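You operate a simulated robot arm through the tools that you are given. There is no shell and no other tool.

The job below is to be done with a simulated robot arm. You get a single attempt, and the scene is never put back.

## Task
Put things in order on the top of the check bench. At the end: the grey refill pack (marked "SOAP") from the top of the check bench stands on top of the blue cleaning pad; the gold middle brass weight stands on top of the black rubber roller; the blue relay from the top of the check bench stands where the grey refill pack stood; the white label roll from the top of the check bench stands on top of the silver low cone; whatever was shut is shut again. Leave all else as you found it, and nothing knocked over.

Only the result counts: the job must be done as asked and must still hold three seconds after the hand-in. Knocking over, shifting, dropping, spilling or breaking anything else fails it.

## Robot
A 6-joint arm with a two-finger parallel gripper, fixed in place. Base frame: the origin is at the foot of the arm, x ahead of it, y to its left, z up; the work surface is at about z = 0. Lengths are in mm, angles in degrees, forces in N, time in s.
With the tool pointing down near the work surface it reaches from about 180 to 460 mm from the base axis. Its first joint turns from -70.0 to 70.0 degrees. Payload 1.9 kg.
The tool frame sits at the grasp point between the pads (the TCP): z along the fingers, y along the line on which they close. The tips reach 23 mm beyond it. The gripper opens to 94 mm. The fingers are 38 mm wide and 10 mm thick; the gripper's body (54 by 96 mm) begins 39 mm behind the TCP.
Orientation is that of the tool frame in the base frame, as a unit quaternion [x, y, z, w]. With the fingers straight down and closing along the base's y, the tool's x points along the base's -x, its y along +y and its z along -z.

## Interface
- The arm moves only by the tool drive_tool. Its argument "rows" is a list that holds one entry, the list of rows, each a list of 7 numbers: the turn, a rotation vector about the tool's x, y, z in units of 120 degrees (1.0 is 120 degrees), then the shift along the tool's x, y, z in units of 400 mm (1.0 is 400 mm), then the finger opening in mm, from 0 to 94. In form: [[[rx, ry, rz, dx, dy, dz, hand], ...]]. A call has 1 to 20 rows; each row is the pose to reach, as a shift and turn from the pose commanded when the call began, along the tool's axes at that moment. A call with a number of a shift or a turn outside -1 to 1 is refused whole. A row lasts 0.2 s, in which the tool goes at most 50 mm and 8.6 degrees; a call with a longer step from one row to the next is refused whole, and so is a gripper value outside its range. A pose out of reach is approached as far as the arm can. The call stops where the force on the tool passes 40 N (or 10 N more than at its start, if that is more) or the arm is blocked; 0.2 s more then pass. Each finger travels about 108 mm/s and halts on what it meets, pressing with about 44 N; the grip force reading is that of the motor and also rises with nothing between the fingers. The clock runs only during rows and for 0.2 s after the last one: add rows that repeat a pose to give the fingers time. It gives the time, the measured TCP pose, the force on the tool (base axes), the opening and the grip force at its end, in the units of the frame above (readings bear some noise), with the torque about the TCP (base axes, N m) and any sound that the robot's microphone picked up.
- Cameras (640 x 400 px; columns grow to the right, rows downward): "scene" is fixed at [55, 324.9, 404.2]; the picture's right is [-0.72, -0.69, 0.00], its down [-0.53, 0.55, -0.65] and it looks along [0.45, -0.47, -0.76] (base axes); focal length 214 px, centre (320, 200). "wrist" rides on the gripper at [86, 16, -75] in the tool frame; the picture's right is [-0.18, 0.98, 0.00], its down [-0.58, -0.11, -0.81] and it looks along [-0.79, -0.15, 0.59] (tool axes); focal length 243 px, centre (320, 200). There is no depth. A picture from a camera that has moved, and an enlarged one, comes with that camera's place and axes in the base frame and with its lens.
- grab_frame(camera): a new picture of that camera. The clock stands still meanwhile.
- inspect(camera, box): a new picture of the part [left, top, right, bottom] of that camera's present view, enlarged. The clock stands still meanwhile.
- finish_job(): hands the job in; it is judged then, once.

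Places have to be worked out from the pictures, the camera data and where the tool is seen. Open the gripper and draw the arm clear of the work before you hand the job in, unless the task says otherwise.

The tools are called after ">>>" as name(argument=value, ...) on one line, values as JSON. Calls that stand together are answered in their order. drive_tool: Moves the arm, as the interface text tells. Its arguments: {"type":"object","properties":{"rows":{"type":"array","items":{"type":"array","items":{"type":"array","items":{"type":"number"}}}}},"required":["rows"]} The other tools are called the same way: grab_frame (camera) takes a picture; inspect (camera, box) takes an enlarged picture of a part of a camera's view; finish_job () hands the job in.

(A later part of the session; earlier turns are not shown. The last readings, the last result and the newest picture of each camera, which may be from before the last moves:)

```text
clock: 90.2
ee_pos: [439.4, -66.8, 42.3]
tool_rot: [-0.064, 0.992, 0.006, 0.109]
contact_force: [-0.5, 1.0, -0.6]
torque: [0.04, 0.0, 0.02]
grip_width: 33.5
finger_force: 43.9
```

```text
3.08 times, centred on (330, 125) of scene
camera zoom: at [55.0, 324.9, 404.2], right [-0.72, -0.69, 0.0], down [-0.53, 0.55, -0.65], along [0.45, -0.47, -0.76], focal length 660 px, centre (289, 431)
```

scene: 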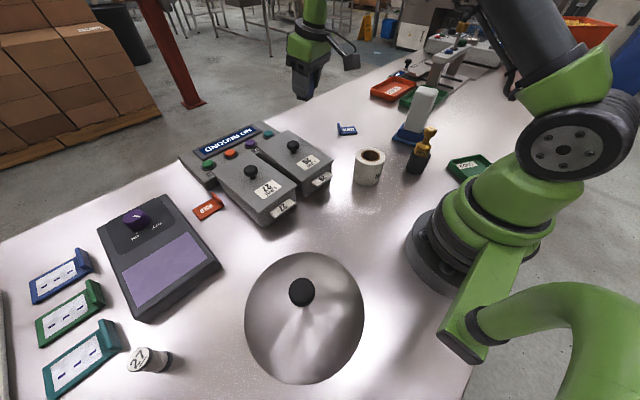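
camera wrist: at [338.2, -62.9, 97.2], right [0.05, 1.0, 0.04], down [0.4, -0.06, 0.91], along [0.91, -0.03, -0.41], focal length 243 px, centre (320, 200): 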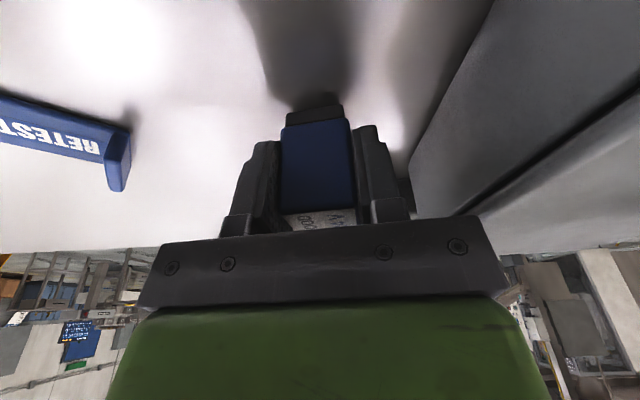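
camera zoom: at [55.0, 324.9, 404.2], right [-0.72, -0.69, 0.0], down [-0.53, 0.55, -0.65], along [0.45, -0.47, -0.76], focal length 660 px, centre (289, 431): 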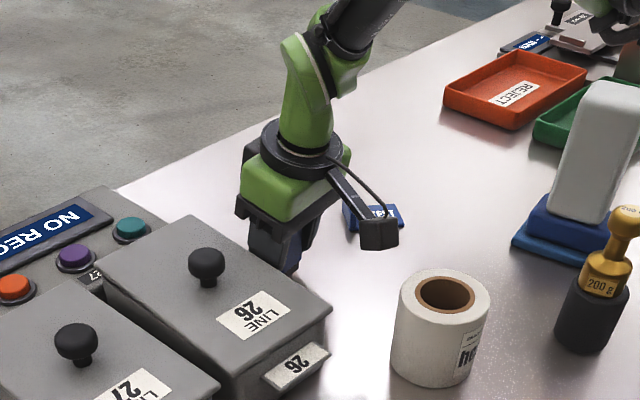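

A few mm above the bench, 2.8 mm off in y. I correct and lower gently to contact.

>>> drive_tool(rows=[[[0, 0, 0, 0.0022, -0.0068, 0, 22], [0, 0, 0, 0.0037, -0.0068, 0.0069, 22], [0, 0, 0, 0.004, -0.0068, 0.0084, 22], [0, 0, 0, 0.0043, -0.0068, 0.0099, 22], [0, 0, 0, 0.0043, -0.0068, 0.0099, 22]]])

```text
clock: 91.4
ee_pos: [437.5, -69.5, 38.2]
tool_rot: [-0.063, 0.992, 0.005, 0.108]
contact_force: [-0.8, -0.6, 0.3]
torque: [0.0, 0.03, -0.04]
grip_width: 33.3
finger_force: 43.7
```

Almost at contact. I lower a further millimetre in tiny steps.

>>> drive_tool(rows=[[[0, 0, 0, 0.0003, 0, 0.0012, 22], [0, 0, 0, 0.0005, 0, 0.0024, 22], [0, 0, 0, 0.0005, 0, 0.0024, 22]]])

```text
clock: 92.2
ee_pos: [438.6, -69.8, 38.0]
tool_rot: [-0.063, 0.992, 0.006, 0.109]
contact_force: [0.7, -0.1, 1.1]
torque: [-0.03, 0.04, 0.01]
grip_width: 33.5
finger_force: 43.6
```

>>> drive_tool(rows=[[[0, 0, 0, 0.0003, 0, 0.0012, 22], [0, 0, 0, 0.0005, 0, 0.0024, 22], [0, 0, 0, 0.0005, 0, 0.0024, 22]]])

>>> inspect(camera="wrist", box=[240, 60, 400, 200])

```text
clock: 93.0
ee_pos: [438.6, -69.9, 37.1]
tool_rot: [-0.063, 0.992, 0.005, 0.109]
contact_force: [-4.8, 2.5, 18.1]
torque: [0.14, 0.4, -0.03]
grip_width: 33.3
finger_force: 43.8
```

```text
2.86 times, centred on (320, 130) of wrist
camera zoom: at [337.4, -66.7, 92.1], right [0.05, 1.0, 0.04], down [0.4, -0.06, 0.91], along [0.91, -0.03, -0.4], focal length 693 px, centre (320, 400)
```

zoom: 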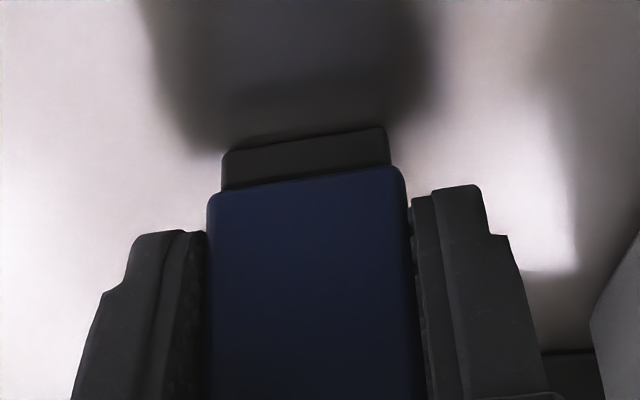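

Firm contact (18 N). I ease off slightly and open the gripper.

>>> drive_tool(rows=[[[0, 0, 0, -0.0002, 0, -0.0011, 22], [0, 0, 0, -0.0002, 0, -0.0011, 36], [0, 0, 0, -0.0002, 0, -0.0011, 44], [0, 0, 0, -0.0002, 0, -0.0011, 56], [0, 0, 0, -0.0002, 0, -0.0011, 56]]])

>>> grab_frame(camera="wrist")

```text
clock: 94.2
ee_pos: [437.6, -70.8, 36.0]
tool_rot: [-0.065, 0.992, 0.005, 0.108]
contact_force: [-0.4, -0.6, -0.9]
torque: [0.01, 0.02, 0.0]
grip_width: 55.8
finger_force: 0.1
```

```text
taken
camera wrist: at [337.0, -66.7, 92.1], right [0.05, 1.0, 0.04], down [0.4, -0.05, 0.91], along [0.91, -0.03, -0.41], focal length 243 px, centre (320, 200)
```

wrist: 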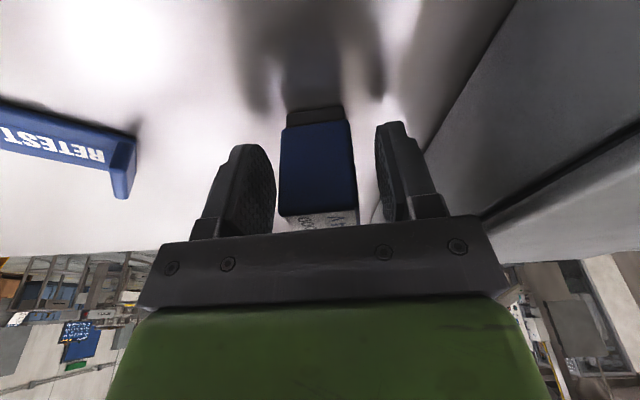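

The relay stands where the pack stood. I retreat along the tool axis and then take out the tilt.

>>> drive_tool(rows=[[[0, 0, 0, 0, 0, -0.05, 56], [0, 0, 0, 0, 0, -0.15, 56], [0, 0, 0, 0, 0, -0.25, 56], [0, 0, 0, 0, 0, -0.35, 60], [0, 0.052, 0, 0, 0, -0.35, 80], [0, 0.104, 0, 0, 0, -0.35, 94], [0, 0.104, 0, 0, 0, -0.35, 94]]])

>>> grab_frame(camera="scene")

>>> inspect(camera="scene", box=[260, 60, 400, 190])

```text
clock: 95.8
ee_pos: [408.9, -73.9, 174.1]
tool_rot: [-0.065, 0.998, -0.002, -0.001]
contact_force: [-0.1, 0.6, -0.5]
torque: [0.0, 0.03, 0.0]
grip_width: 94.0
finger_force: 0.1
```

```text
taken
```

scene: 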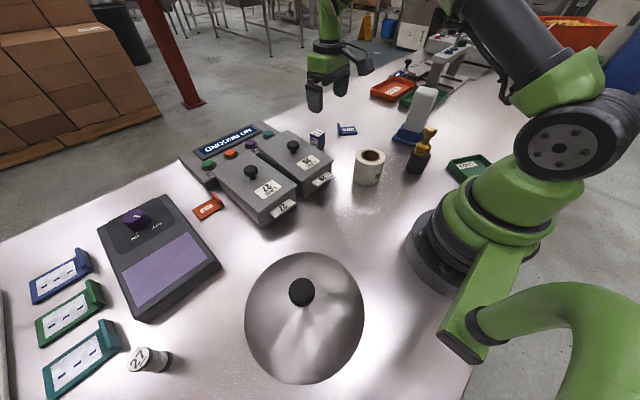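

```text
3.08 times, centred on (330, 125) of scene
camera zoom: at [55.0, 324.9, 404.2], right [-0.72, -0.69, 0.0], down [-0.53, 0.55, -0.65], along [0.45, -0.47, -0.76], focal length 660 px, centre (289, 431)
```

zoom: 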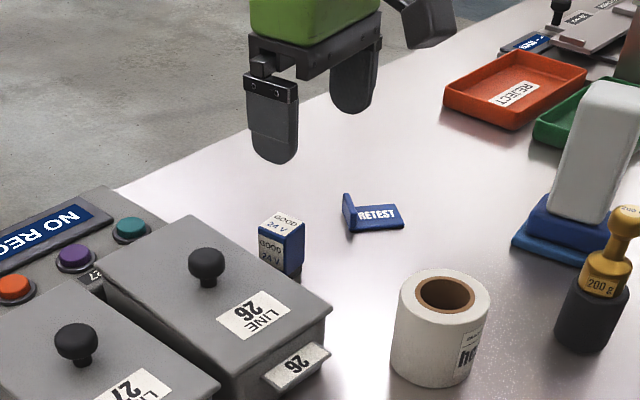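

The relay stands upright in place. I now move over the label roll at about (257,−75) to measure it from above.

>>> drive_tool(rows=[[[0, 0, 0.0487, 0.0943, 0.0116, -0.05, 94], [0, 0, 0.0975, 0.1885, 0.0233, -0.1, 94], [0, 0, 0.1462, 0.2828, 0.0349, -0.1, 94], [0, 0, 0.195, 0.377, 0.0465, -0.1, 94], [0, 0, 0.195, 0.377, 0.0465, -0.1, 94]]])

>>> grab_frame(camera="wrist")

>>> inspect(camera="wrist", box=[230, 0, 410, 140])

```text
clock: 97.0
ee_pos: [254.1, -73.7, 212.3]
tool_rot: [0.141, 0.99, -0.002, 0.001]
contact_force: [0.2, 0.1, -0.3]
torque: [0.01, -0.03, 0.01]
grip_width: 93.9
finger_force: 0.0
```

```text
taken
camera wrist: at [176.0, -34.8, 288.0], right [0.45, 0.89, 0.0], down [0.53, -0.26, 0.81], along [0.72, -0.37, -0.59], focal length 243 px, centre (320, 200)
```

wrist: 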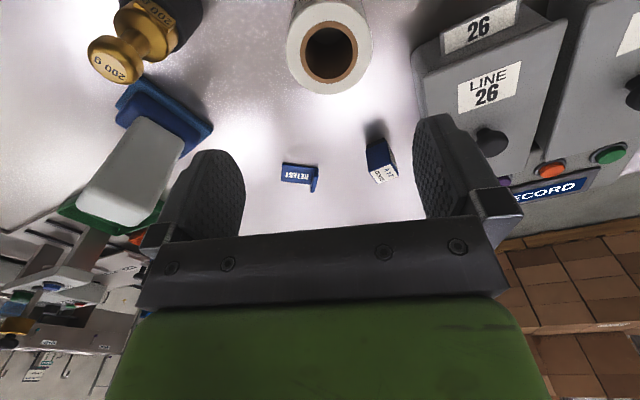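

```text
2.86 times, centred on (320, 70) of wrist
camera zoom: at [176.0, -34.8, 288.0], right [0.45, 0.89, 0.0], down [0.53, -0.26, 0.81], along [0.72, -0.37, -0.59], focal length 693 px, centre (320, 571)
```

zoom: 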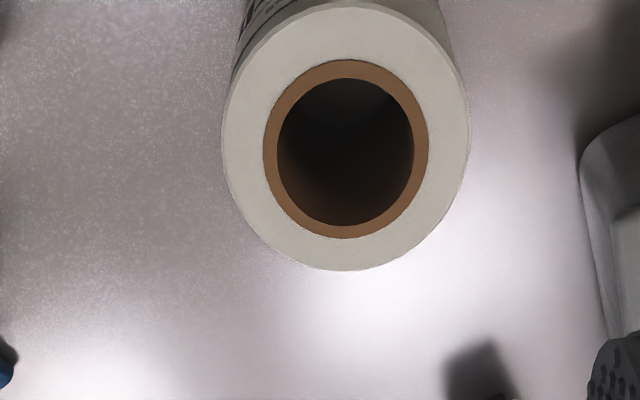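

The roll is hollow: outer ≈72 mm, bore ≈39–40 mm, which is just larger than the 37.4 mm knob of the cone. I centre over it and go lower for a refined measurement.

>>> drive_tool(rows=[[[0, 0, 0, -0.006, 0.0065, 0.08, 94], [0, 0, 0, -0.0116, 0.013, 0.155, 94], [0, 0, 0, -0.0116, 0.013, 0.155, 94]]])

>>> grab_frame(camera="wrist")

>>> inspect(camera="wrist", box=[230, 20, 410, 180])

>>> inspect(camera="scene", box=[320, 110, 420, 200])

```text
clock: 97.8
ee_pos: [261.3, -71.1, 149.8]
tool_rot: [0.14, 0.99, -0.002, 0.0]
contact_force: [0.3, 0.2, -0.6]
torque: [-0.01, -0.02, 0.01]
grip_width: 93.9
finger_force: 0.1
```

```text
taken
camera wrist: at [183.0, -29.5, 225.1], right [0.45, 0.89, 0.0], down [0.53, -0.26, 0.81], along [0.72, -0.36, -0.59], focal length 243 px, centre (320, 200)
```

wrist: 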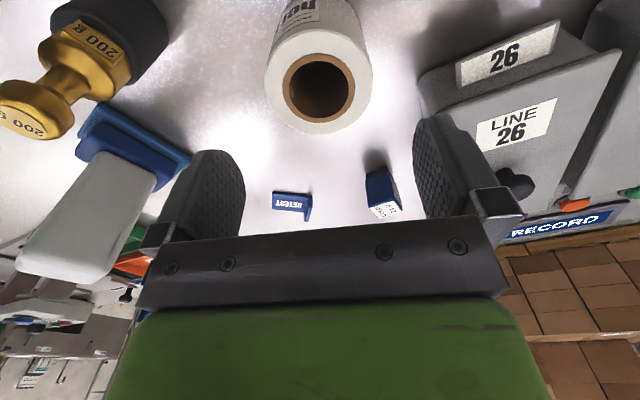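

```text
2.50 times, centred on (320, 100) of wrist
camera zoom: at [183.0, -29.5, 225.1], right [0.45, 0.89, 0.0], down [0.53, -0.26, 0.81], along [0.72, -0.36, -0.59], focal length 606 px, centre (320, 450)
```

zoom: 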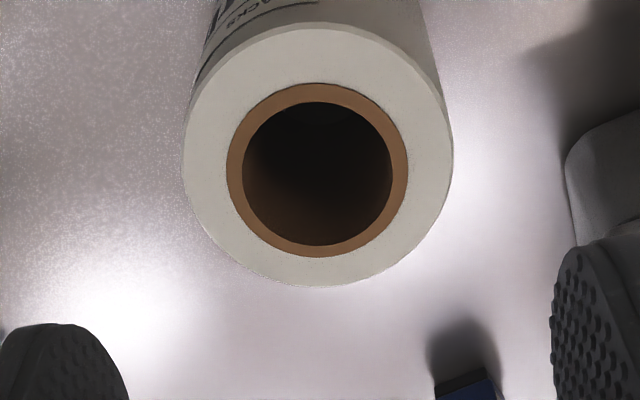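

```text
4.44 times, centred on (370, 155) of scene
camera zoom: at [55.0, 324.9, 404.2], right [-0.72, -0.69, 0.0], down [-0.53, 0.55, -0.65], along [0.45, -0.47, -0.76], focal length 953 px, centre (98, 400)
```

zoom: 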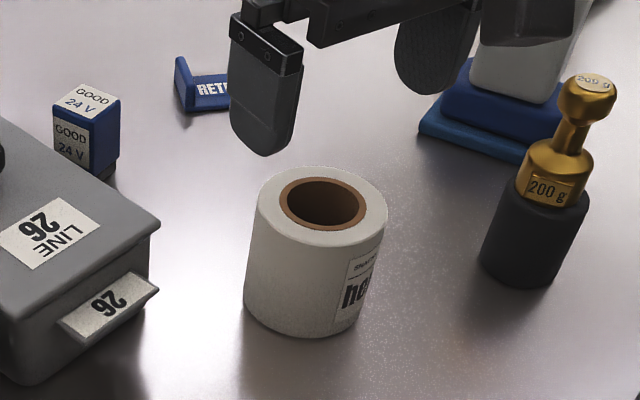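

The roll is ~72.5 mm wide, ~72 tall with a ~40 mm bore, centred within ~1 mm of the TCP. I fine-adjust and descend to z≈45 with the gripper fully open.

>>> drive_tool(rows=[[[0, 0, 0, 0.0026, -0.0013, 0.08, 94], [0, 0, 0, 0.0026, -0.0013, 0.16, 94], [0, 0, 0, 0.0026, -0.0013, 0.23, 94], [0, 0, 0, 0.0026, -0.0013, 0.2625, 94], [0, 0, 0, 0.0026, -0.0013, 0.2625, 94]]])

>>> grab_frame(camera="wrist")

>>> inspect(camera="scene", box=[320, 110, 420, 200])

```text
clock: 99.0
ee_pos: [261.3, -71.8, 42.8]
tool_rot: [0.14, 0.99, -0.002, 0.001]
contact_force: [0.2, -0.1, 1.1]
torque: [0.02, -0.01, 0.02]
grip_width: 94.0
finger_force: 0.0
```

```text
taken
camera wrist: at [182.8, -31.4, 118.6], right [0.45, 0.89, 0.0], down [0.53, -0.26, 0.81], along [0.72, -0.36, -0.59], focal length 243 px, centre (320, 200)
```

wrist: 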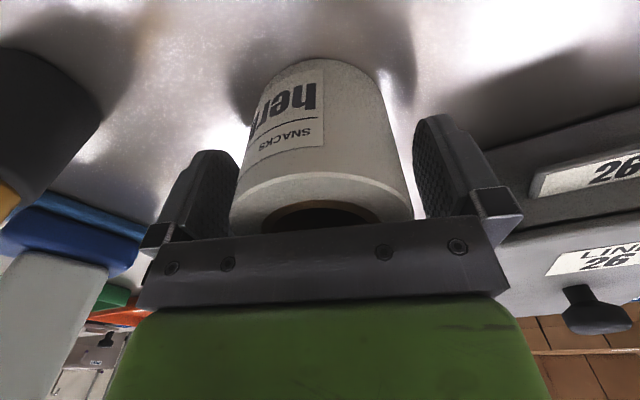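

```text
4.44 times, centred on (370, 155) of scene
camera zoom: at [55.0, 324.9, 404.2], right [-0.72, -0.69, 0.0], down [-0.53, 0.55, -0.65], along [0.45, -0.47, -0.76], focal length 953 px, centre (98, 400)
```

zoom: 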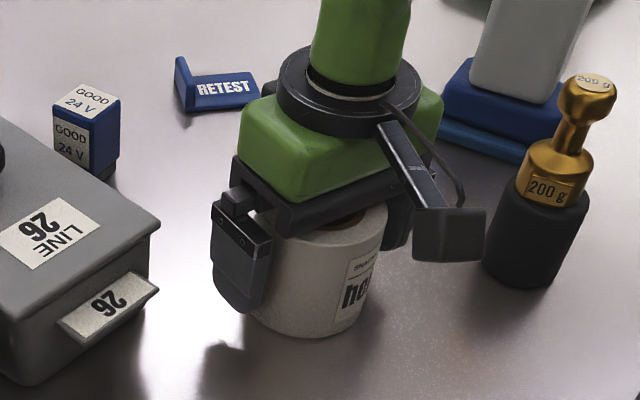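

The fingers straddle the roll evenly. I close on it.

>>> drive_tool(rows=[[[0, 0, 0, 0, 0, 0, 84], [0, 0, 0, 0, 0, 0, 76], [0, 0, 0, 0, 0, 0, 68], [0, 0, 0, 0, 0, 0, 60], [0, 0, 0, 0, 0, 0, 60]]])

>>> grab_frame(camera="wrist")

```text
clock: 100.2
ee_pos: [260.8, -71.7, 44.1]
tool_rot: [0.14, 0.99, -0.002, 0.0]
contact_force: [-0.3, 3.0, 6.0]
torque: [0.34, -0.01, 0.03]
grip_width: 71.3
finger_force: 44.0
```

```text
taken
camera wrist: at [182.8, -31.4, 119.0], right [0.45, 0.89, 0.0], down [0.53, -0.26, 0.81], along [0.72, -0.36, -0.59], focal length 243 px, centre (320, 200)
```

wrist: 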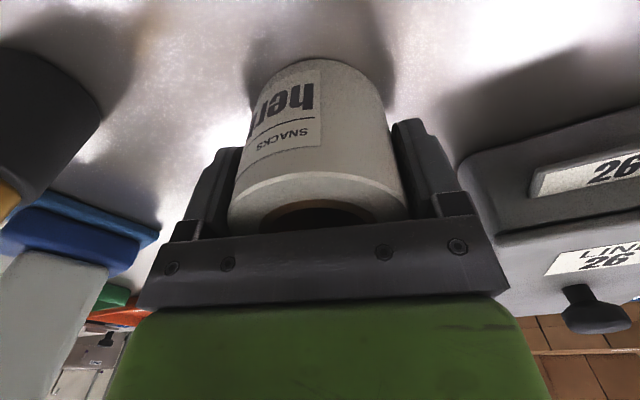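

The roll is gripped at 71.3 mm, so its bore is about 39.3 mm versus the 37.4 mm knob. I zoom to determine its exact position in the gripper.

>>> inspect(camera="wrist", box=[220, 130, 420, 250])

>>> inspect(camera="wrist", box=[220, 40, 420, 160])

```text
3.20 times, centred on (320, 190) of wrist
camera zoom: at [182.8, -31.4, 119.0], right [0.45, 0.89, 0.0], down [0.53, -0.26, 0.81], along [0.72, -0.36, -0.59], focal length 776 px, centre (320, 232)
```

zoom: 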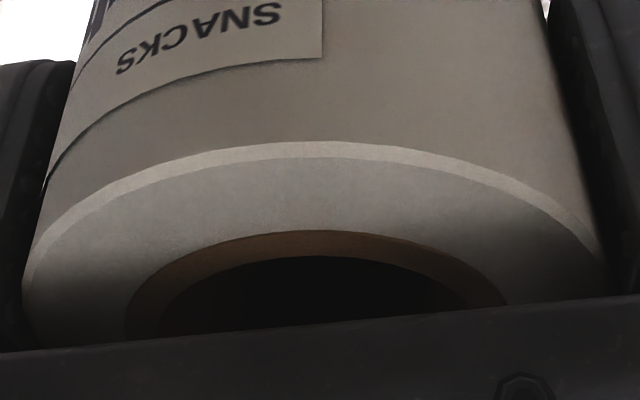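

```text
3.20 times, centred on (320, 100) of wrist
camera zoom: at [182.8, -31.4, 119.0], right [0.45, 0.89, 0.0], down [0.53, -0.26, 0.81], along [0.72, -0.36, -0.59], focal length 776 px, centre (320, 520)
```

zoom: 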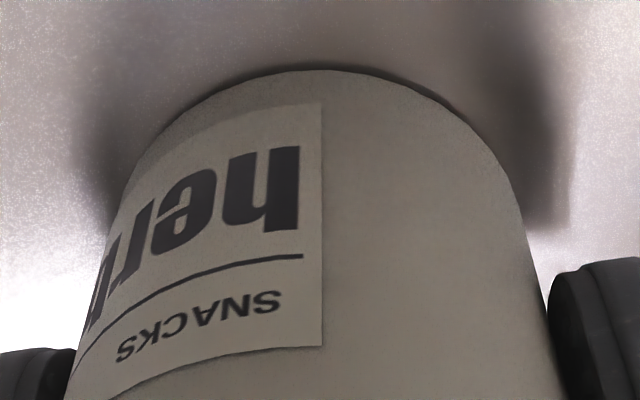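

By these edges the roll's axis matches the TCP axis within ~0.5 mm. I lift it to z≈200 and swing to the cone side, stopping ~30 mm beyond the knob so that the wrist camera can still see the knob.

>>> drive_tool(rows=[[[0, 0, 0, 0, 0, -0.02, 60], [0, 0, 0, 0, 0, -0.1, 60], [0, 0, 0, 0, 0, -0.2, 60], [0, 0, 0, 0, 0, -0.3, 60], [0, 0, 0, 0, 0, -0.39, 60], [0, 0, -0.0651, -0.0082, 0.0934, -0.39, 60], [0, 0, -0.1302, -0.0031, 0.1893, -0.39, 60], [0, 0, -0.1953, 0.0156, 0.2856, -0.39, 60], [0, 0, -0.2604, 0.0479, 0.3806, -0.39, 60], [0, 0, -0.3255, 0.0943, 0.4719, -0.39, 60], [0, 0, -0.3906, 0.1539, 0.5577, -0.39, 60], [0, 0, -0.4557, 0.2262, 0.6359, -0.39, 60], [0, 0, -0.5208, 0.3105, 0.7051, -0.39, 60], [0, 0, -0.5859, 0.405, 0.7629, -0.39, 60], [0, 0, -0.651, 0.5088, 0.8081, -0.39, 60], [0, 0, -0.651, 0.5088, 0.8081, -0.39, 60]]])

>>> grab_frame(camera="wrist")

>>> grab_frame(camera="scene")

```text
clock: 103.6
ee_pos: [156.0, 295.5, 201.3]
tool_rot: [-0.516, 0.857, -0.002, -0.001]
contact_force: [-0.2, -0.8, -1.6]
torque: [0.02, 0.01, 0.02]
grip_width: 71.1
finger_force: 44.0
```

```text
taken
camera wrist: at [102.1, 228.1, 277.3], right [-0.78, 0.62, 0.0], down [0.37, 0.47, 0.8], along [0.5, 0.63, -0.59], focal length 243 px, centre (320, 200)
```

wrist: 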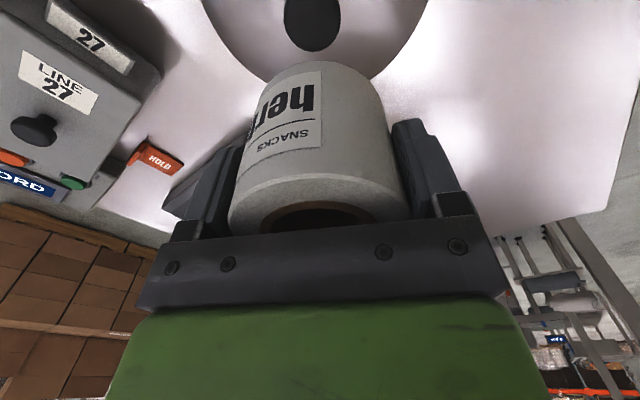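

```text
taken
```

scene: 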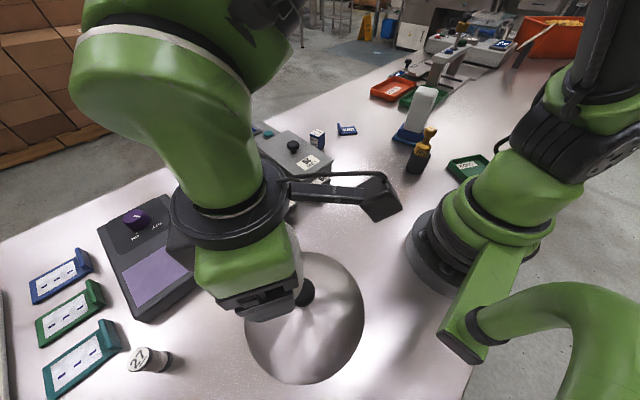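

The knob is visible just above the roll in the wrist view. I zoom to measure it.

>>> inspect(camera="wrist", box=[260, 0, 370, 80])

>>> inspect(camera="scene", box=[230, 240, 380, 395])

```text
5.00 times, centred on (315, 40) of wrist
camera zoom: at [102.1, 228.1, 277.3], right [-0.78, 0.62, 0.0], down [0.37, 0.47, 0.8], along [0.5, 0.63, -0.59], focal length 1213 px, centre (345, 1000)
```

zoom: 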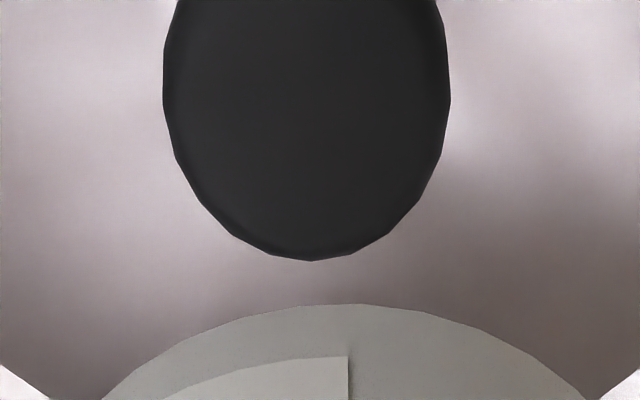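

```text
2.58 times, centred on (305, 318) of scene
camera zoom: at [54.9, 324.9, 404.2], right [-0.72, -0.69, 0.0], down [-0.53, 0.55, -0.65], along [0.45, -0.47, -0.76], focal length 554 px, centre (359, -103)
```

zoom: 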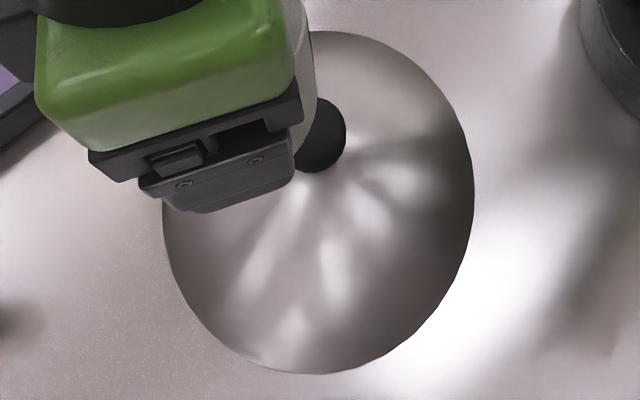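

The knob lies ~28.5 mm back from the TCP and ~4.8 mm sideways. To refine the radial value I raise the tool and come inward so that the whole knob is seen from more directly above.

>>> drive_tool(rows=[[[0, 0, 0, 0.02, -0.012, -0.075, 60], [0, 0, 0, 0.04, -0.012, -0.15, 60], [0, 0, 0, 0.055, -0.012, -0.2225, 60], [0, 0, 0, 0.055, -0.012, -0.2225, 60]]])

>>> inspect(camera="wrist", box=[270, 0, 370, 80])

```text
clock: 104.6
ee_pos: [149.3, 274.6, 291.0]
tool_rot: [-0.515, 0.857, -0.001, -0.001]
contact_force: [0.3, -0.7, -1.8]
torque: [0.03, 0.01, -0.01]
grip_width: 71.2
finger_force: 44.2
```

```text
5.00 times, centred on (320, 40) of wrist
camera zoom: at [95.3, 206.5, 366.5], right [-0.78, 0.62, 0.0], down [0.37, 0.47, 0.8], along [0.5, 0.63, -0.59], focal length 1213 px, centre (320, 1000)
```

zoom: 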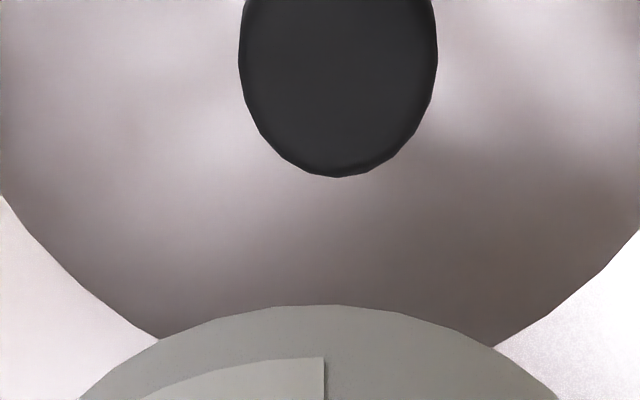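

Both views put the knob at about (142.7,271.4). I move so the roll's axis is over it and lower until the roll's bottom is ~12 mm above the knob, then verify with the exact camera pose.

>>> drive_tool(rows=[[[0, 0, 0, 0.0171, 0.0119, 0.05, 60], [0, 0, 0, 0.0171, 0.0119, 0.15, 60], [0, 0, 0, 0.0171, 0.0119, 0.25, 60], [0, 0, 0, 0.0171, 0.0119, 0.32, 60], [0, 0, 0, 0.0171, 0.0119, 0.3525, 60], [0, 0, 0, 0.0171, 0.0119, 0.3525, 60]]])

>>> grab_frame(camera="wrist")

>>> inspect(camera="scene", box=[230, 220, 380, 395])

```text
clock: 106.0
ee_pos: [143.4, 270.7, 148.8]
tool_rot: [-0.515, 0.857, -0.002, -0.001]
contact_force: [0.1, 0.2, -1.7]
torque: [0.01, -0.02, -0.03]
grip_width: 71.2
finger_force: 44.4
```

```text
taken
camera wrist: at [88.2, 202.2, 223.8], right [-0.78, 0.62, 0.0], down [0.37, 0.47, 0.8], along [0.5, 0.63, -0.59], focal length 243 px, centre (320, 200)
```

wrist: 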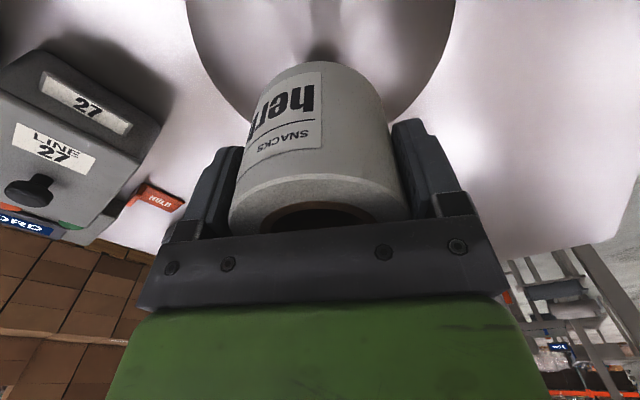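

```text
2.29 times, centred on (305, 308) of scene
camera zoom: at [55.0, 324.9, 404.2], right [-0.72, -0.69, 0.0], down [-0.53, 0.55, -0.65], along [0.45, -0.47, -0.76], focal length 490 px, centre (354, -46)
```

zoom: 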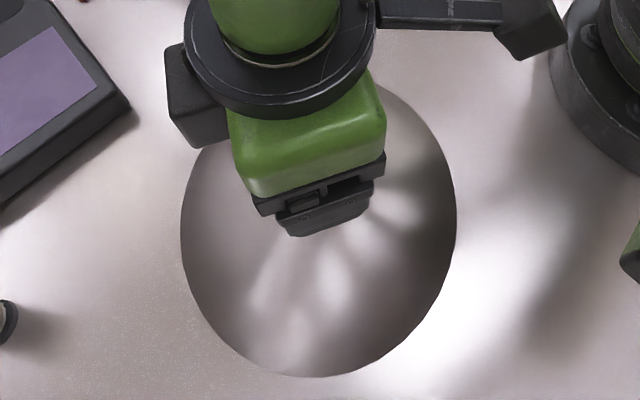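

The pose matches the target within half a millimetre. I make the tiny correction and lower 9 mm.

>>> drive_tool(rows=[[[0, 0, 0, -0.0008, 0.0012, 0.008, 60], [0, 0, 0, -0.0008, 0.0012, 0.015, 60], [0, 0, 0, -0.0008, 0.0012, 0.0225, 60], [0, 0, 0, -0.0008, 0.0012, 0.0225, 60]]])

>>> inspect(camera="wrist", box=[250, 20, 390, 120])

```text
clock: 107.0
ee_pos: [140.5, 270.8, 141.6]
tool_rot: [-0.516, 0.857, -0.001, -0.002]
contact_force: [0.2, 1.3, -1.3]
torque: [0.02, 0.02, 0.03]
grip_width: 71.3
finger_force: 43.9
```

```text
4.00 times, centred on (320, 70) of wrist
camera zoom: at [86.8, 202.6, 216.0], right [-0.78, 0.62, 0.0], down [0.37, 0.47, 0.8], along [0.5, 0.63, -0.59], focal length 970 px, centre (320, 720)
```

zoom: 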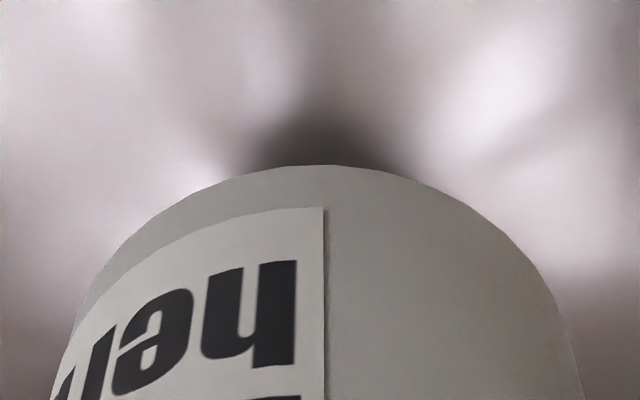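

The arm drifted about 1 mm sideways. I correct that at the same height and re-read the exact camera pose.

>>> drive_tool(rows=[[[0, 0, 0, -0.0015, -0.0023, 0.002, 60], [0, 0, 0, -0.0015, -0.0023, 0.002, 60]]])

>>> inspect(camera="wrist", box=[250, 20, 390, 120])

```text
clock: 107.6
ee_pos: [143.3, 269.8, 140.2]
tool_rot: [-0.515, 0.857, -0.002, -0.001]
contact_force: [-0.9, 0.0, -1.7]
torque: [-0.04, 0.0, 0.0]
grip_width: 71.4
finger_force: 44.2
```

```text
4.00 times, centred on (320, 70) of wrist
camera zoom: at [88.6, 202.5, 215.3], right [-0.78, 0.62, 0.0], down [0.37, 0.47, 0.8], along [0.5, 0.63, -0.59], focal length 970 px, centre (320, 720)
```

zoom: 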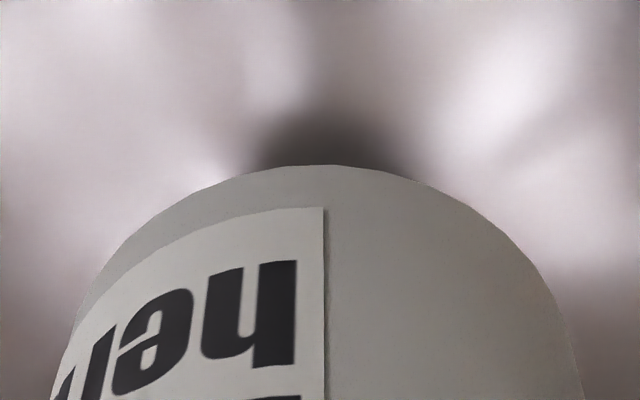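

Within 0.7 mm now. I correct slightly and lower in 1 mm steps, watching for contact with the knob.

>>> drive_tool(rows=[[[0, 0, 0, 0.0003, 0.0013, 0.0025, 60], [0, 0, 0, 0.0003, 0.0013, 0.005, 60], [0, 0, 0, 0.0003, 0.0013, 0.0075, 60], [0, 0, 0, 0.0003, 0.0013, 0.0075, 60]]])

>>> inspect(camera="wrist", box=[250, 20, 390, 120])

```text
clock: 108.6
ee_pos: [141.7, 271.0, 137.0]
tool_rot: [-0.515, 0.857, -0.001, -0.001]
contact_force: [-0.3, 0.3, -1.1]
torque: [0.0, 0.02, -0.01]
grip_width: 71.2
finger_force: 44.0
```

```text
4.00 times, centred on (320, 70) of wrist
camera zoom: at [87.4, 202.9, 212.7], right [-0.78, 0.62, 0.0], down [0.37, 0.47, 0.8], along [0.5, 0.63, -0.59], focal length 970 px, centre (320, 720)
```

zoom: 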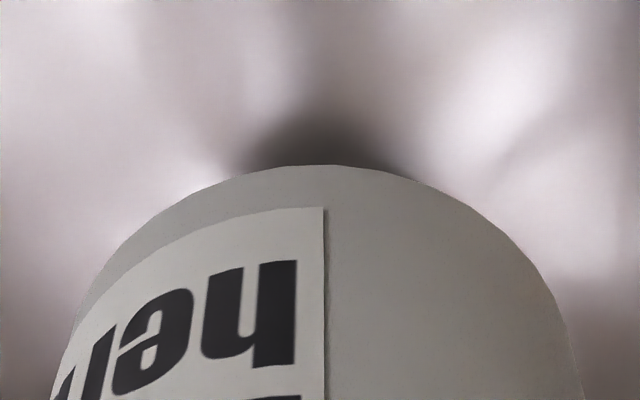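

Still free with the roll's bottom at z≈94. I continue down in 1 mm steps.

>>> drive_tool(rows=[[[0, 0, 0, 0, -0.0008, 0.0025, 60], [0, 0, 0, 0, -0.0008, 0.005, 60], [0, 0, 0, 0, -0.0008, 0.0075, 60], [0, 0, 0, 0, -0.0008, 0.0075, 60]]])

>>> inspect(camera="wrist", box=[250, 20, 390, 120])

```text
clock: 109.6
ee_pos: [141.7, 271.6, 134.5]
tool_rot: [-0.515, 0.857, -0.002, -0.001]
contact_force: [0.0, 0.5, -2.0]
torque: [0.02, 0.03, 0.0]
grip_width: 71.4
finger_force: 44.4
```

```text
4.00 times, centred on (320, 70) of wrist
camera zoom: at [87.6, 202.8, 209.7], right [-0.78, 0.62, 0.0], down [0.37, 0.47, 0.8], along [0.5, 0.63, -0.59], focal length 970 px, centre (320, 720)
```

zoom: 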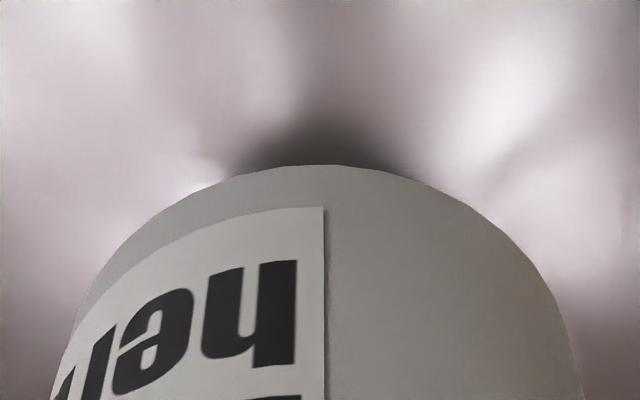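

>>> drive_tool(rows=[[[0, 0, 0, 0, 0, 0.0025, 60], [0, 0, 0, 0, 0, 0.005, 60], [0, 0, 0, 0, 0, 0.0075, 60], [0, 0, 0, 0, 0, 0.0075, 60]]])

>>> inspect(camera="wrist", box=[250, 20, 390, 120])

```text
clock: 110.6
ee_pos: [141.4, 270.7, 131.2]
tool_rot: [-0.515, 0.857, -0.001, 0.0]
contact_force: [-0.3, -0.5, -1.8]
torque: [0.03, 0.02, -0.01]
grip_width: 71.1
finger_force: 44.3
```

```text
4.00 times, centred on (320, 70) of wrist
camera zoom: at [87.5, 202.6, 206.5], right [-0.78, 0.62, 0.0], down [0.37, 0.47, 0.8], along [0.5, 0.63, -0.59], focal length 970 px, centre (320, 720)
```

zoom: 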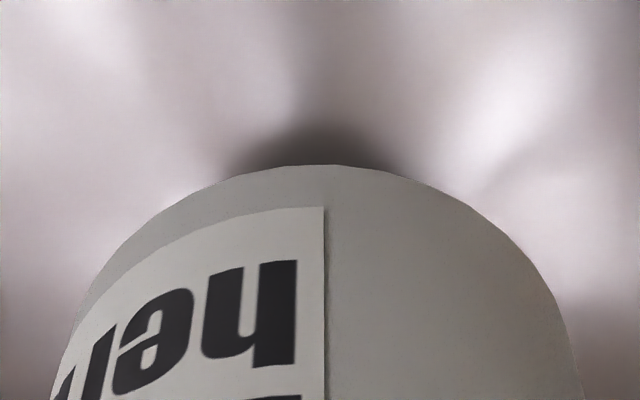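

Free at roll bottom ≈87 mm, i.e. it appears to be passing over the knob. I continue down.

>>> drive_tool(rows=[[[0, 0, 0, 0, 0, 0.0025, 60], [0, 0, 0, 0, 0, 0.005, 60], [0, 0, 0, 0, 0, 0.0075, 60], [0, 0, 0, 0, 0, 0.01, 60], [0, 0, 0, 0, 0, 0.01, 60]]])

>>> inspect(camera="wrist", box=[250, 20, 390, 120])

```text
clock: 111.8
ee_pos: [141.6, 271.1, 128.1]
tool_rot: [-0.516, 0.857, -0.001, -0.001]
contact_force: [0.0, 0.8, -1.0]
torque: [0.0, 0.01, -0.03]
grip_width: 71.2
finger_force: 43.8
```

```text
4.00 times, centred on (320, 70) of wrist
camera zoom: at [87.3, 202.3, 202.5], right [-0.78, 0.62, 0.0], down [0.37, 0.47, 0.8], along [0.5, 0.63, -0.59], focal length 970 px, centre (320, 720)
```

zoom: 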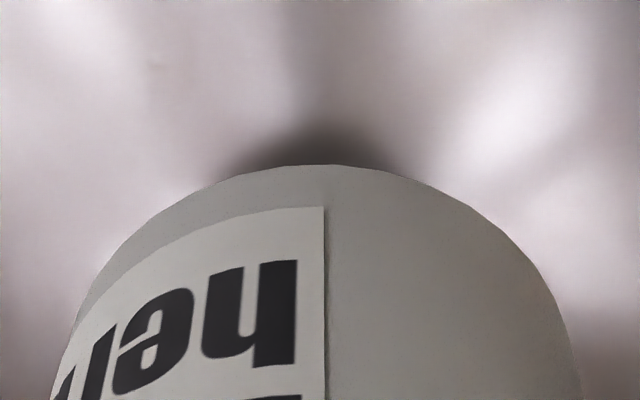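

>>> drive_tool(rows=[[[0, 0, 0, -0.001, -0.0005, 0.0025, 60], [0, 0, 0, -0.001, -0.0005, 0.005, 60], [0, 0, 0, -0.001, -0.0005, 0.0075, 60], [0, 0, 0, -0.001, -0.0005, 0.01, 60], [0, 0, 0, -0.001, -0.0005, 0.01, 60]]])

>>> inspect(camera="wrist", box=[250, 20, 390, 120])

>>> inspect(camera="scene", box=[230, 220, 380, 395])

```text
clock: 113.0
ee_pos: [143.2, 270.8, 122.7]
tool_rot: [-0.515, 0.857, -0.001, -0.001]
contact_force: [0.4, 0.3, -1.7]
torque: [-0.04, 0.0, 0.01]
grip_width: 71.2
finger_force: 44.4
```

```text
4.00 times, centred on (320, 70) of wrist
camera zoom: at [88.4, 202.6, 198.1], right [-0.78, 0.62, 0.0], down [0.37, 0.47, 0.8], along [0.5, 0.63, -0.59], focal length 970 px, centre (320, 720)
```

zoom: 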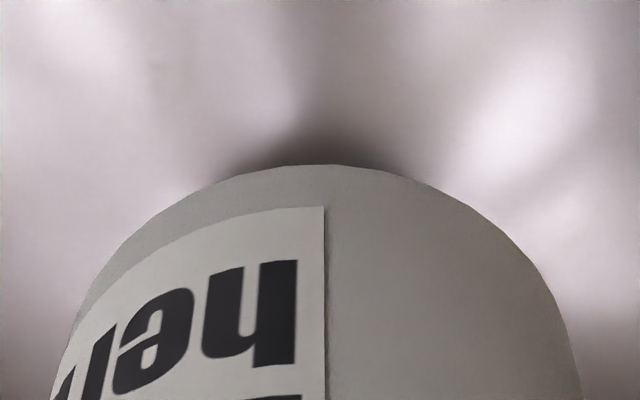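

```text
2.29 times, centred on (305, 308) of scene
camera zoom: at [55.0, 324.9, 404.2], right [-0.72, -0.69, 0.0], down [-0.53, 0.55, -0.65], along [0.45, -0.47, -0.76], focal length 490 px, centre (354, -46)
```

zoom: 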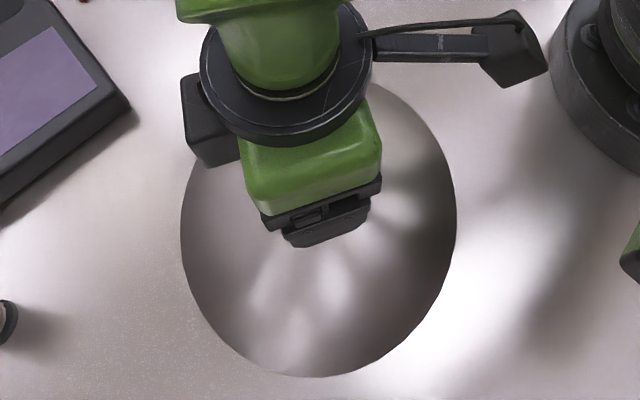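

No contact at roll bottom ≈79: it's clearly sleeving over the knob. I continue lowering towards the cone surface.

>>> drive_tool(rows=[[[0, 0, 0, 0, 0.0008, 0.003, 60], [0, 0, 0, 0, 0.0008, 0.006, 60], [0, 0, 0, 0, 0.0008, 0.009, 60], [0, 0, 0, 0, 0.0008, 0.012, 60], [0, 0, 0, 0, 0.0008, 0.015, 60], [0, 0, 0, 0, 0.0008, 0.015, 60]]])

>>> inspect(camera="wrist", box=[250, 20, 390, 120])

```text
clock: 114.4
ee_pos: [141.6, 271.1, 116.7]
tool_rot: [-0.515, 0.857, -0.001, -0.001]
contact_force: [-0.3, -0.4, -0.8]
torque: [-0.03, -0.04, 0.02]
grip_width: 71.2
finger_force: 44.0
```

```text
4.00 times, centred on (320, 70) of wrist
camera zoom: at [87.3, 203.1, 192.3], right [-0.78, 0.62, 0.0], down [0.37, 0.47, 0.8], along [0.5, 0.63, -0.59], focal length 970 px, centre (320, 720)
```

zoom: 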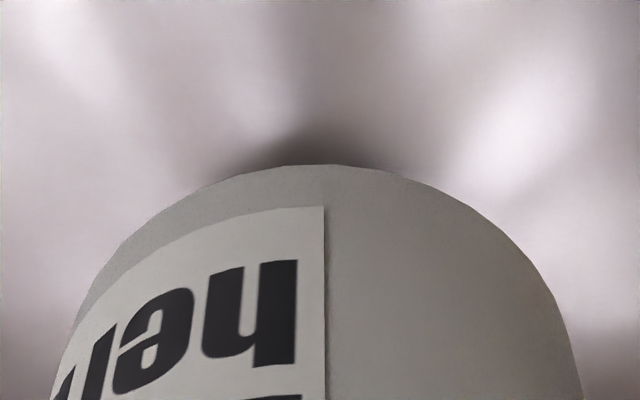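

>>> drive_tool(rows=[[[0, 0, 0, 0, -0.001, 0.003, 60], [0, 0, 0, 0, -0.001, 0.006, 60], [0, 0, 0, 0, -0.001, 0.009, 60], [0, 0, 0, 0, -0.001, 0.012, 60], [0, 0, 0, 0, -0.001, 0.015, 60], [0, 0, 0, 0, -0.001, 0.015, 60]]])

>>> inspect(camera="wrist", box=[250, 20, 390, 120])

```text
clock: 115.8
ee_pos: [142.8, 272.4, 109.7]
tool_rot: [-0.515, 0.857, -0.002, -0.001]
contact_force: [0.3, 0.3, -2.5]
torque: [0.01, 0.01, 0.01]
grip_width: 71.3
finger_force: 43.7
```

```text
4.00 times, centred on (320, 70) of wrist
camera zoom: at [87.9, 203.2, 186.0], right [-0.78, 0.62, 0.0], down [0.37, 0.47, 0.8], along [0.5, 0.63, -0.59], focal length 970 px, centre (320, 720)
```

zoom: 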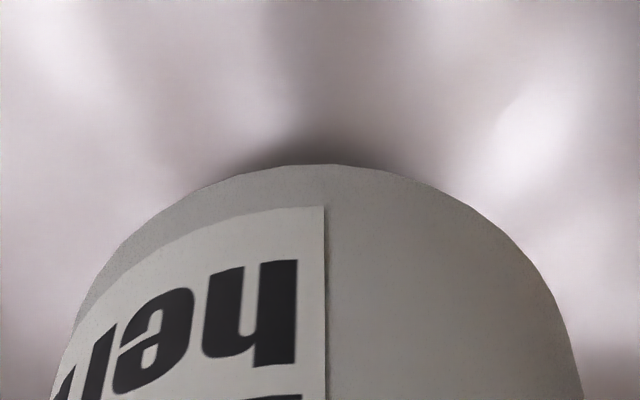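

Roll bottom ≈67 and still free. I continue in smaller steps, expecting the cone surface soon.

>>> drive_tool(rows=[[[0, 0, 0, 0.0008, 0, 0.0025, 60], [0, 0, 0, 0.0008, 0, 0.005, 60], [0, 0, 0, 0.0008, 0, 0.0075, 60], [0, 0, 0, 0.0008, 0, 0.01, 60], [0, 0, 0, 0.0008, 0, 0.0125, 60], [0, 0, 0, 0.0008, 0, 0.0125, 60]]])

>>> inspect(camera="wrist", box=[250, 20, 390, 120])

```text
clock: 117.2
ee_pos: [142.4, 271.0, 106.3]
tool_rot: [-0.515, 0.857, -0.002, -0.001]
contact_force: [-0.9, -0.2, -1.7]
torque: [0.01, 0.0, -0.01]
grip_width: 71.4
finger_force: 44.1
```

```text
4.00 times, centred on (320, 70) of wrist
camera zoom: at [88.2, 203.0, 181.9], right [-0.78, 0.62, 0.0], down [0.37, 0.47, 0.8], along [0.5, 0.63, -0.59], focal length 970 px, centre (320, 720)
```

zoom: 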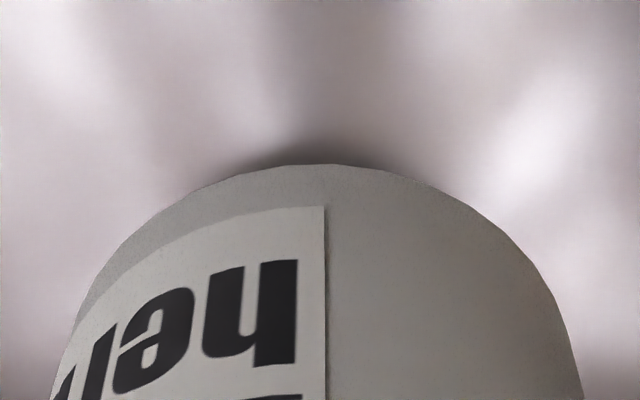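

>>> drive_tool(rows=[[[0, 0, 0, 0, 0, 0.002, 60], [0, 0, 0, 0, 0, 0.004, 60], [0, 0, 0, 0, 0, 0.006, 60], [0, 0, 0, 0, 0, 0.008, 60], [0, 0, 0, 0, 0, 0.01, 60], [0, 0, 0, 0, 0, 0.01, 60]]])

>>> inspect(camera="wrist", box=[250, 20, 390, 120])

```text
clock: 118.6
ee_pos: [141.5, 270.7, 100.5]
tool_rot: [-0.515, 0.857, -0.001, -0.001]
contact_force: [0.1, 0.4, -1.8]
torque: [-0.04, 0.0, 0.01]
grip_width: 71.3
finger_force: 43.6
```

```text
4.00 times, centred on (320, 70) of wrist
camera zoom: at [87.7, 202.9, 177.2], right [-0.78, 0.62, 0.0], down [0.37, 0.47, 0.8], along [0.5, 0.63, -0.59], focal length 970 px, centre (320, 720)
```

zoom: 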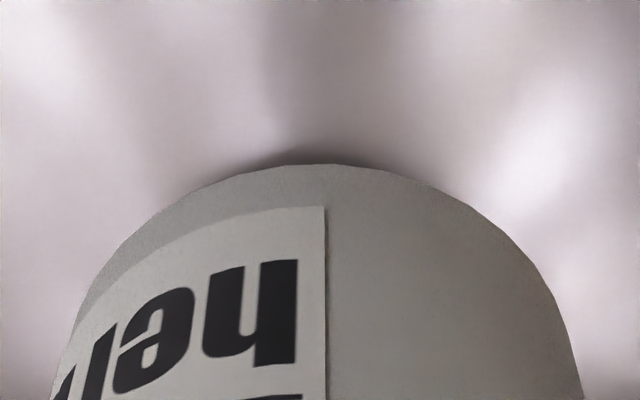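

>>> drive_tool(rows=[[[0, 0, 0, 0, 0, 0.0018, 60], [0, 0, 0, 0, 0, 0.0036, 60], [0, 0, 0, 0, 0, 0.0054, 60], [0, 0, 0, 0, 0, 0.0072, 60], [0, 0, 0, 0, 0, 0.0072, 60]]])

>>> inspect(camera="wrist", box=[250, 20, 390, 120])

```text
clock: 119.8
ee_pos: [141.7, 271.7, 98.9]
tool_rot: [-0.515, 0.857, -0.001, -0.001]
contact_force: [-0.8, 0.4, -2.3]
torque: [-0.01, 0.03, -0.01]
grip_width: 71.3
finger_force: 44.1
```

```text
4.00 times, centred on (320, 70) of wrist
camera zoom: at [88.2, 202.9, 174.5], right [-0.78, 0.62, 0.0], down [0.37, 0.47, 0.8], along [0.5, 0.63, -0.59], focal length 970 px, centre (320, 720)
```

zoom: 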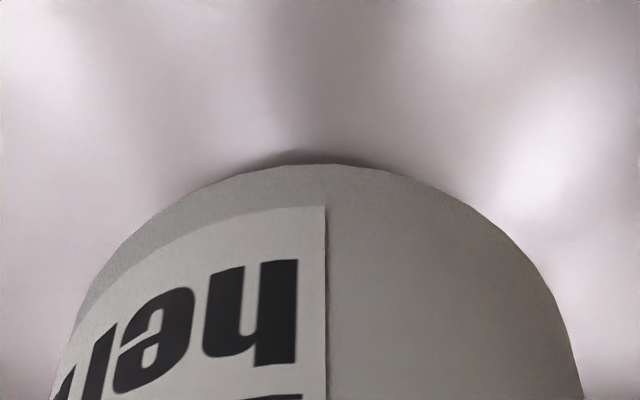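

>>> drive_tool(rows=[[[0, 0, 0, 0, 0, 0.0015, 60], [0, 0, 0, 0, 0, 0.003, 60], [0, 0, 0, 0, 0, 0.0045, 60], [0, 0, 0, 0, 0, 0.006, 60], [0, 0, 0, 0, 0, 0.006, 60]]])

>>> inspect(camera="wrist", box=[250, 20, 390, 120])

```text
clock: 121.0
ee_pos: [141.6, 270.1, 97.5]
tool_rot: [-0.515, 0.857, -0.002, -0.001]
contact_force: [-0.1, -0.4, -1.5]
torque: [0.05, 0.02, 0.02]
grip_width: 71.2
finger_force: 44.1
```

```text
4.00 times, centred on (320, 70) of wrist
camera zoom: at [87.7, 202.5, 172.5], right [-0.78, 0.62, 0.0], down [0.37, 0.47, 0.8], along [0.5, 0.63, -0.59], focal length 970 px, centre (320, 720)
```

zoom: 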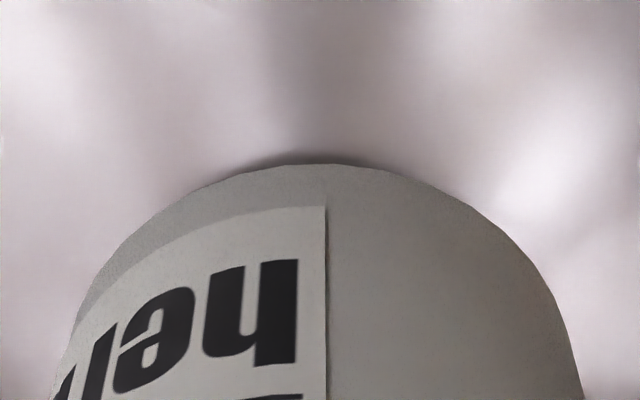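

>>> drive_tool(rows=[[[0, 0, 0, 0, 0, 0.0015, 60], [0, 0, 0, 0, 0, 0.003, 60], [0, 0, 0, 0, 0, 0.0045, 60], [0, 0, 0, 0, 0, 0.006, 60], [0, 0, 0, 0, 0, 0.006, 60]]])

>>> inspect(camera="wrist", box=[250, 20, 390, 120])

```text
clock: 122.2
ee_pos: [141.6, 271.8, 93.9]
tool_rot: [-0.515, 0.857, -0.002, -0.001]
contact_force: [0.1, -0.4, -1.0]
torque: [0.01, -0.01, 0.02]
grip_width: 71.3
finger_force: 44.0
```

```text
4.00 times, centred on (320, 70) of wrist
camera zoom: at [87.4, 202.2, 169.8], right [-0.78, 0.62, 0.0], down [0.37, 0.47, 0.8], along [0.5, 0.63, -0.59], focal length 970 px, centre (320, 720)
```

zoom: 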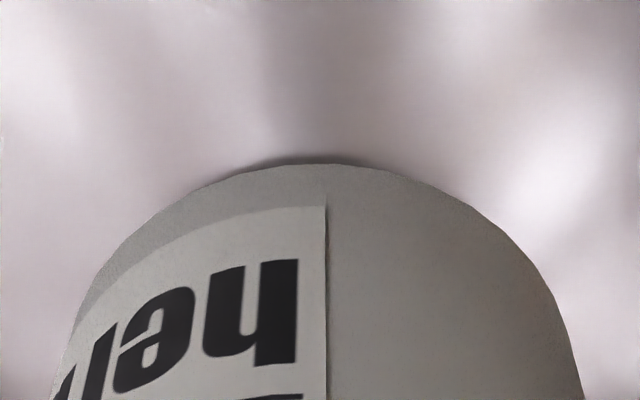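

>>> drive_tool(rows=[[[0, 0, 0, -0.0012, -0.0004, 0.0015, 60], [0, 0, 0, -0.0012, -0.0004, 0.003, 60], [0, 0, 0, -0.0012, -0.0004, 0.0045, 60], [0, 0, 0, -0.0012, -0.0004, 0.006, 60], [0, 0, 0, -0.0012, -0.0004, 0.006, 60]]])

>>> inspect(camera="wrist", box=[250, 20, 390, 120])

```text
clock: 122.9
ee_pos: [141.1, 271.3, 94.0]
tool_rot: [-0.515, 0.857, -0.002, -0.001]
contact_force: [-2.7, -0.8, 6.9]
torque: [0.13, 0.08, 0.03]
grip_width: 71.5
finger_force: 44.1
stopped in row 3: the force on the tool passed its limit at 43 N (the readings are from after the stop); the commanded pose is now the measured one
```

```text
4.00 times, centred on (320, 70) of wrist
camera zoom: at [87.9, 203.0, 169.3], right [-0.78, 0.62, 0.0], down [0.37, 0.46, 0.8], along [0.5, 0.63, -0.59], focal length 970 px, centre (320, 720)
```

zoom: 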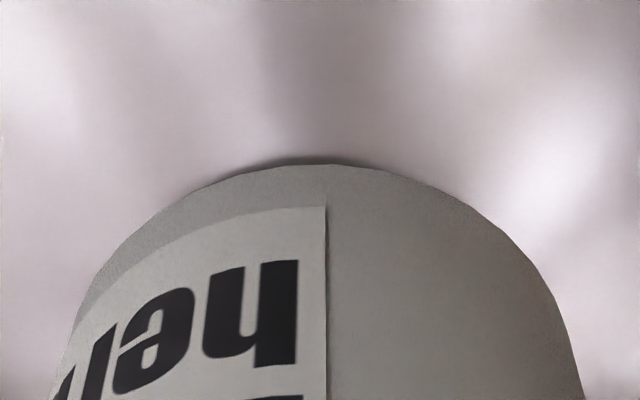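

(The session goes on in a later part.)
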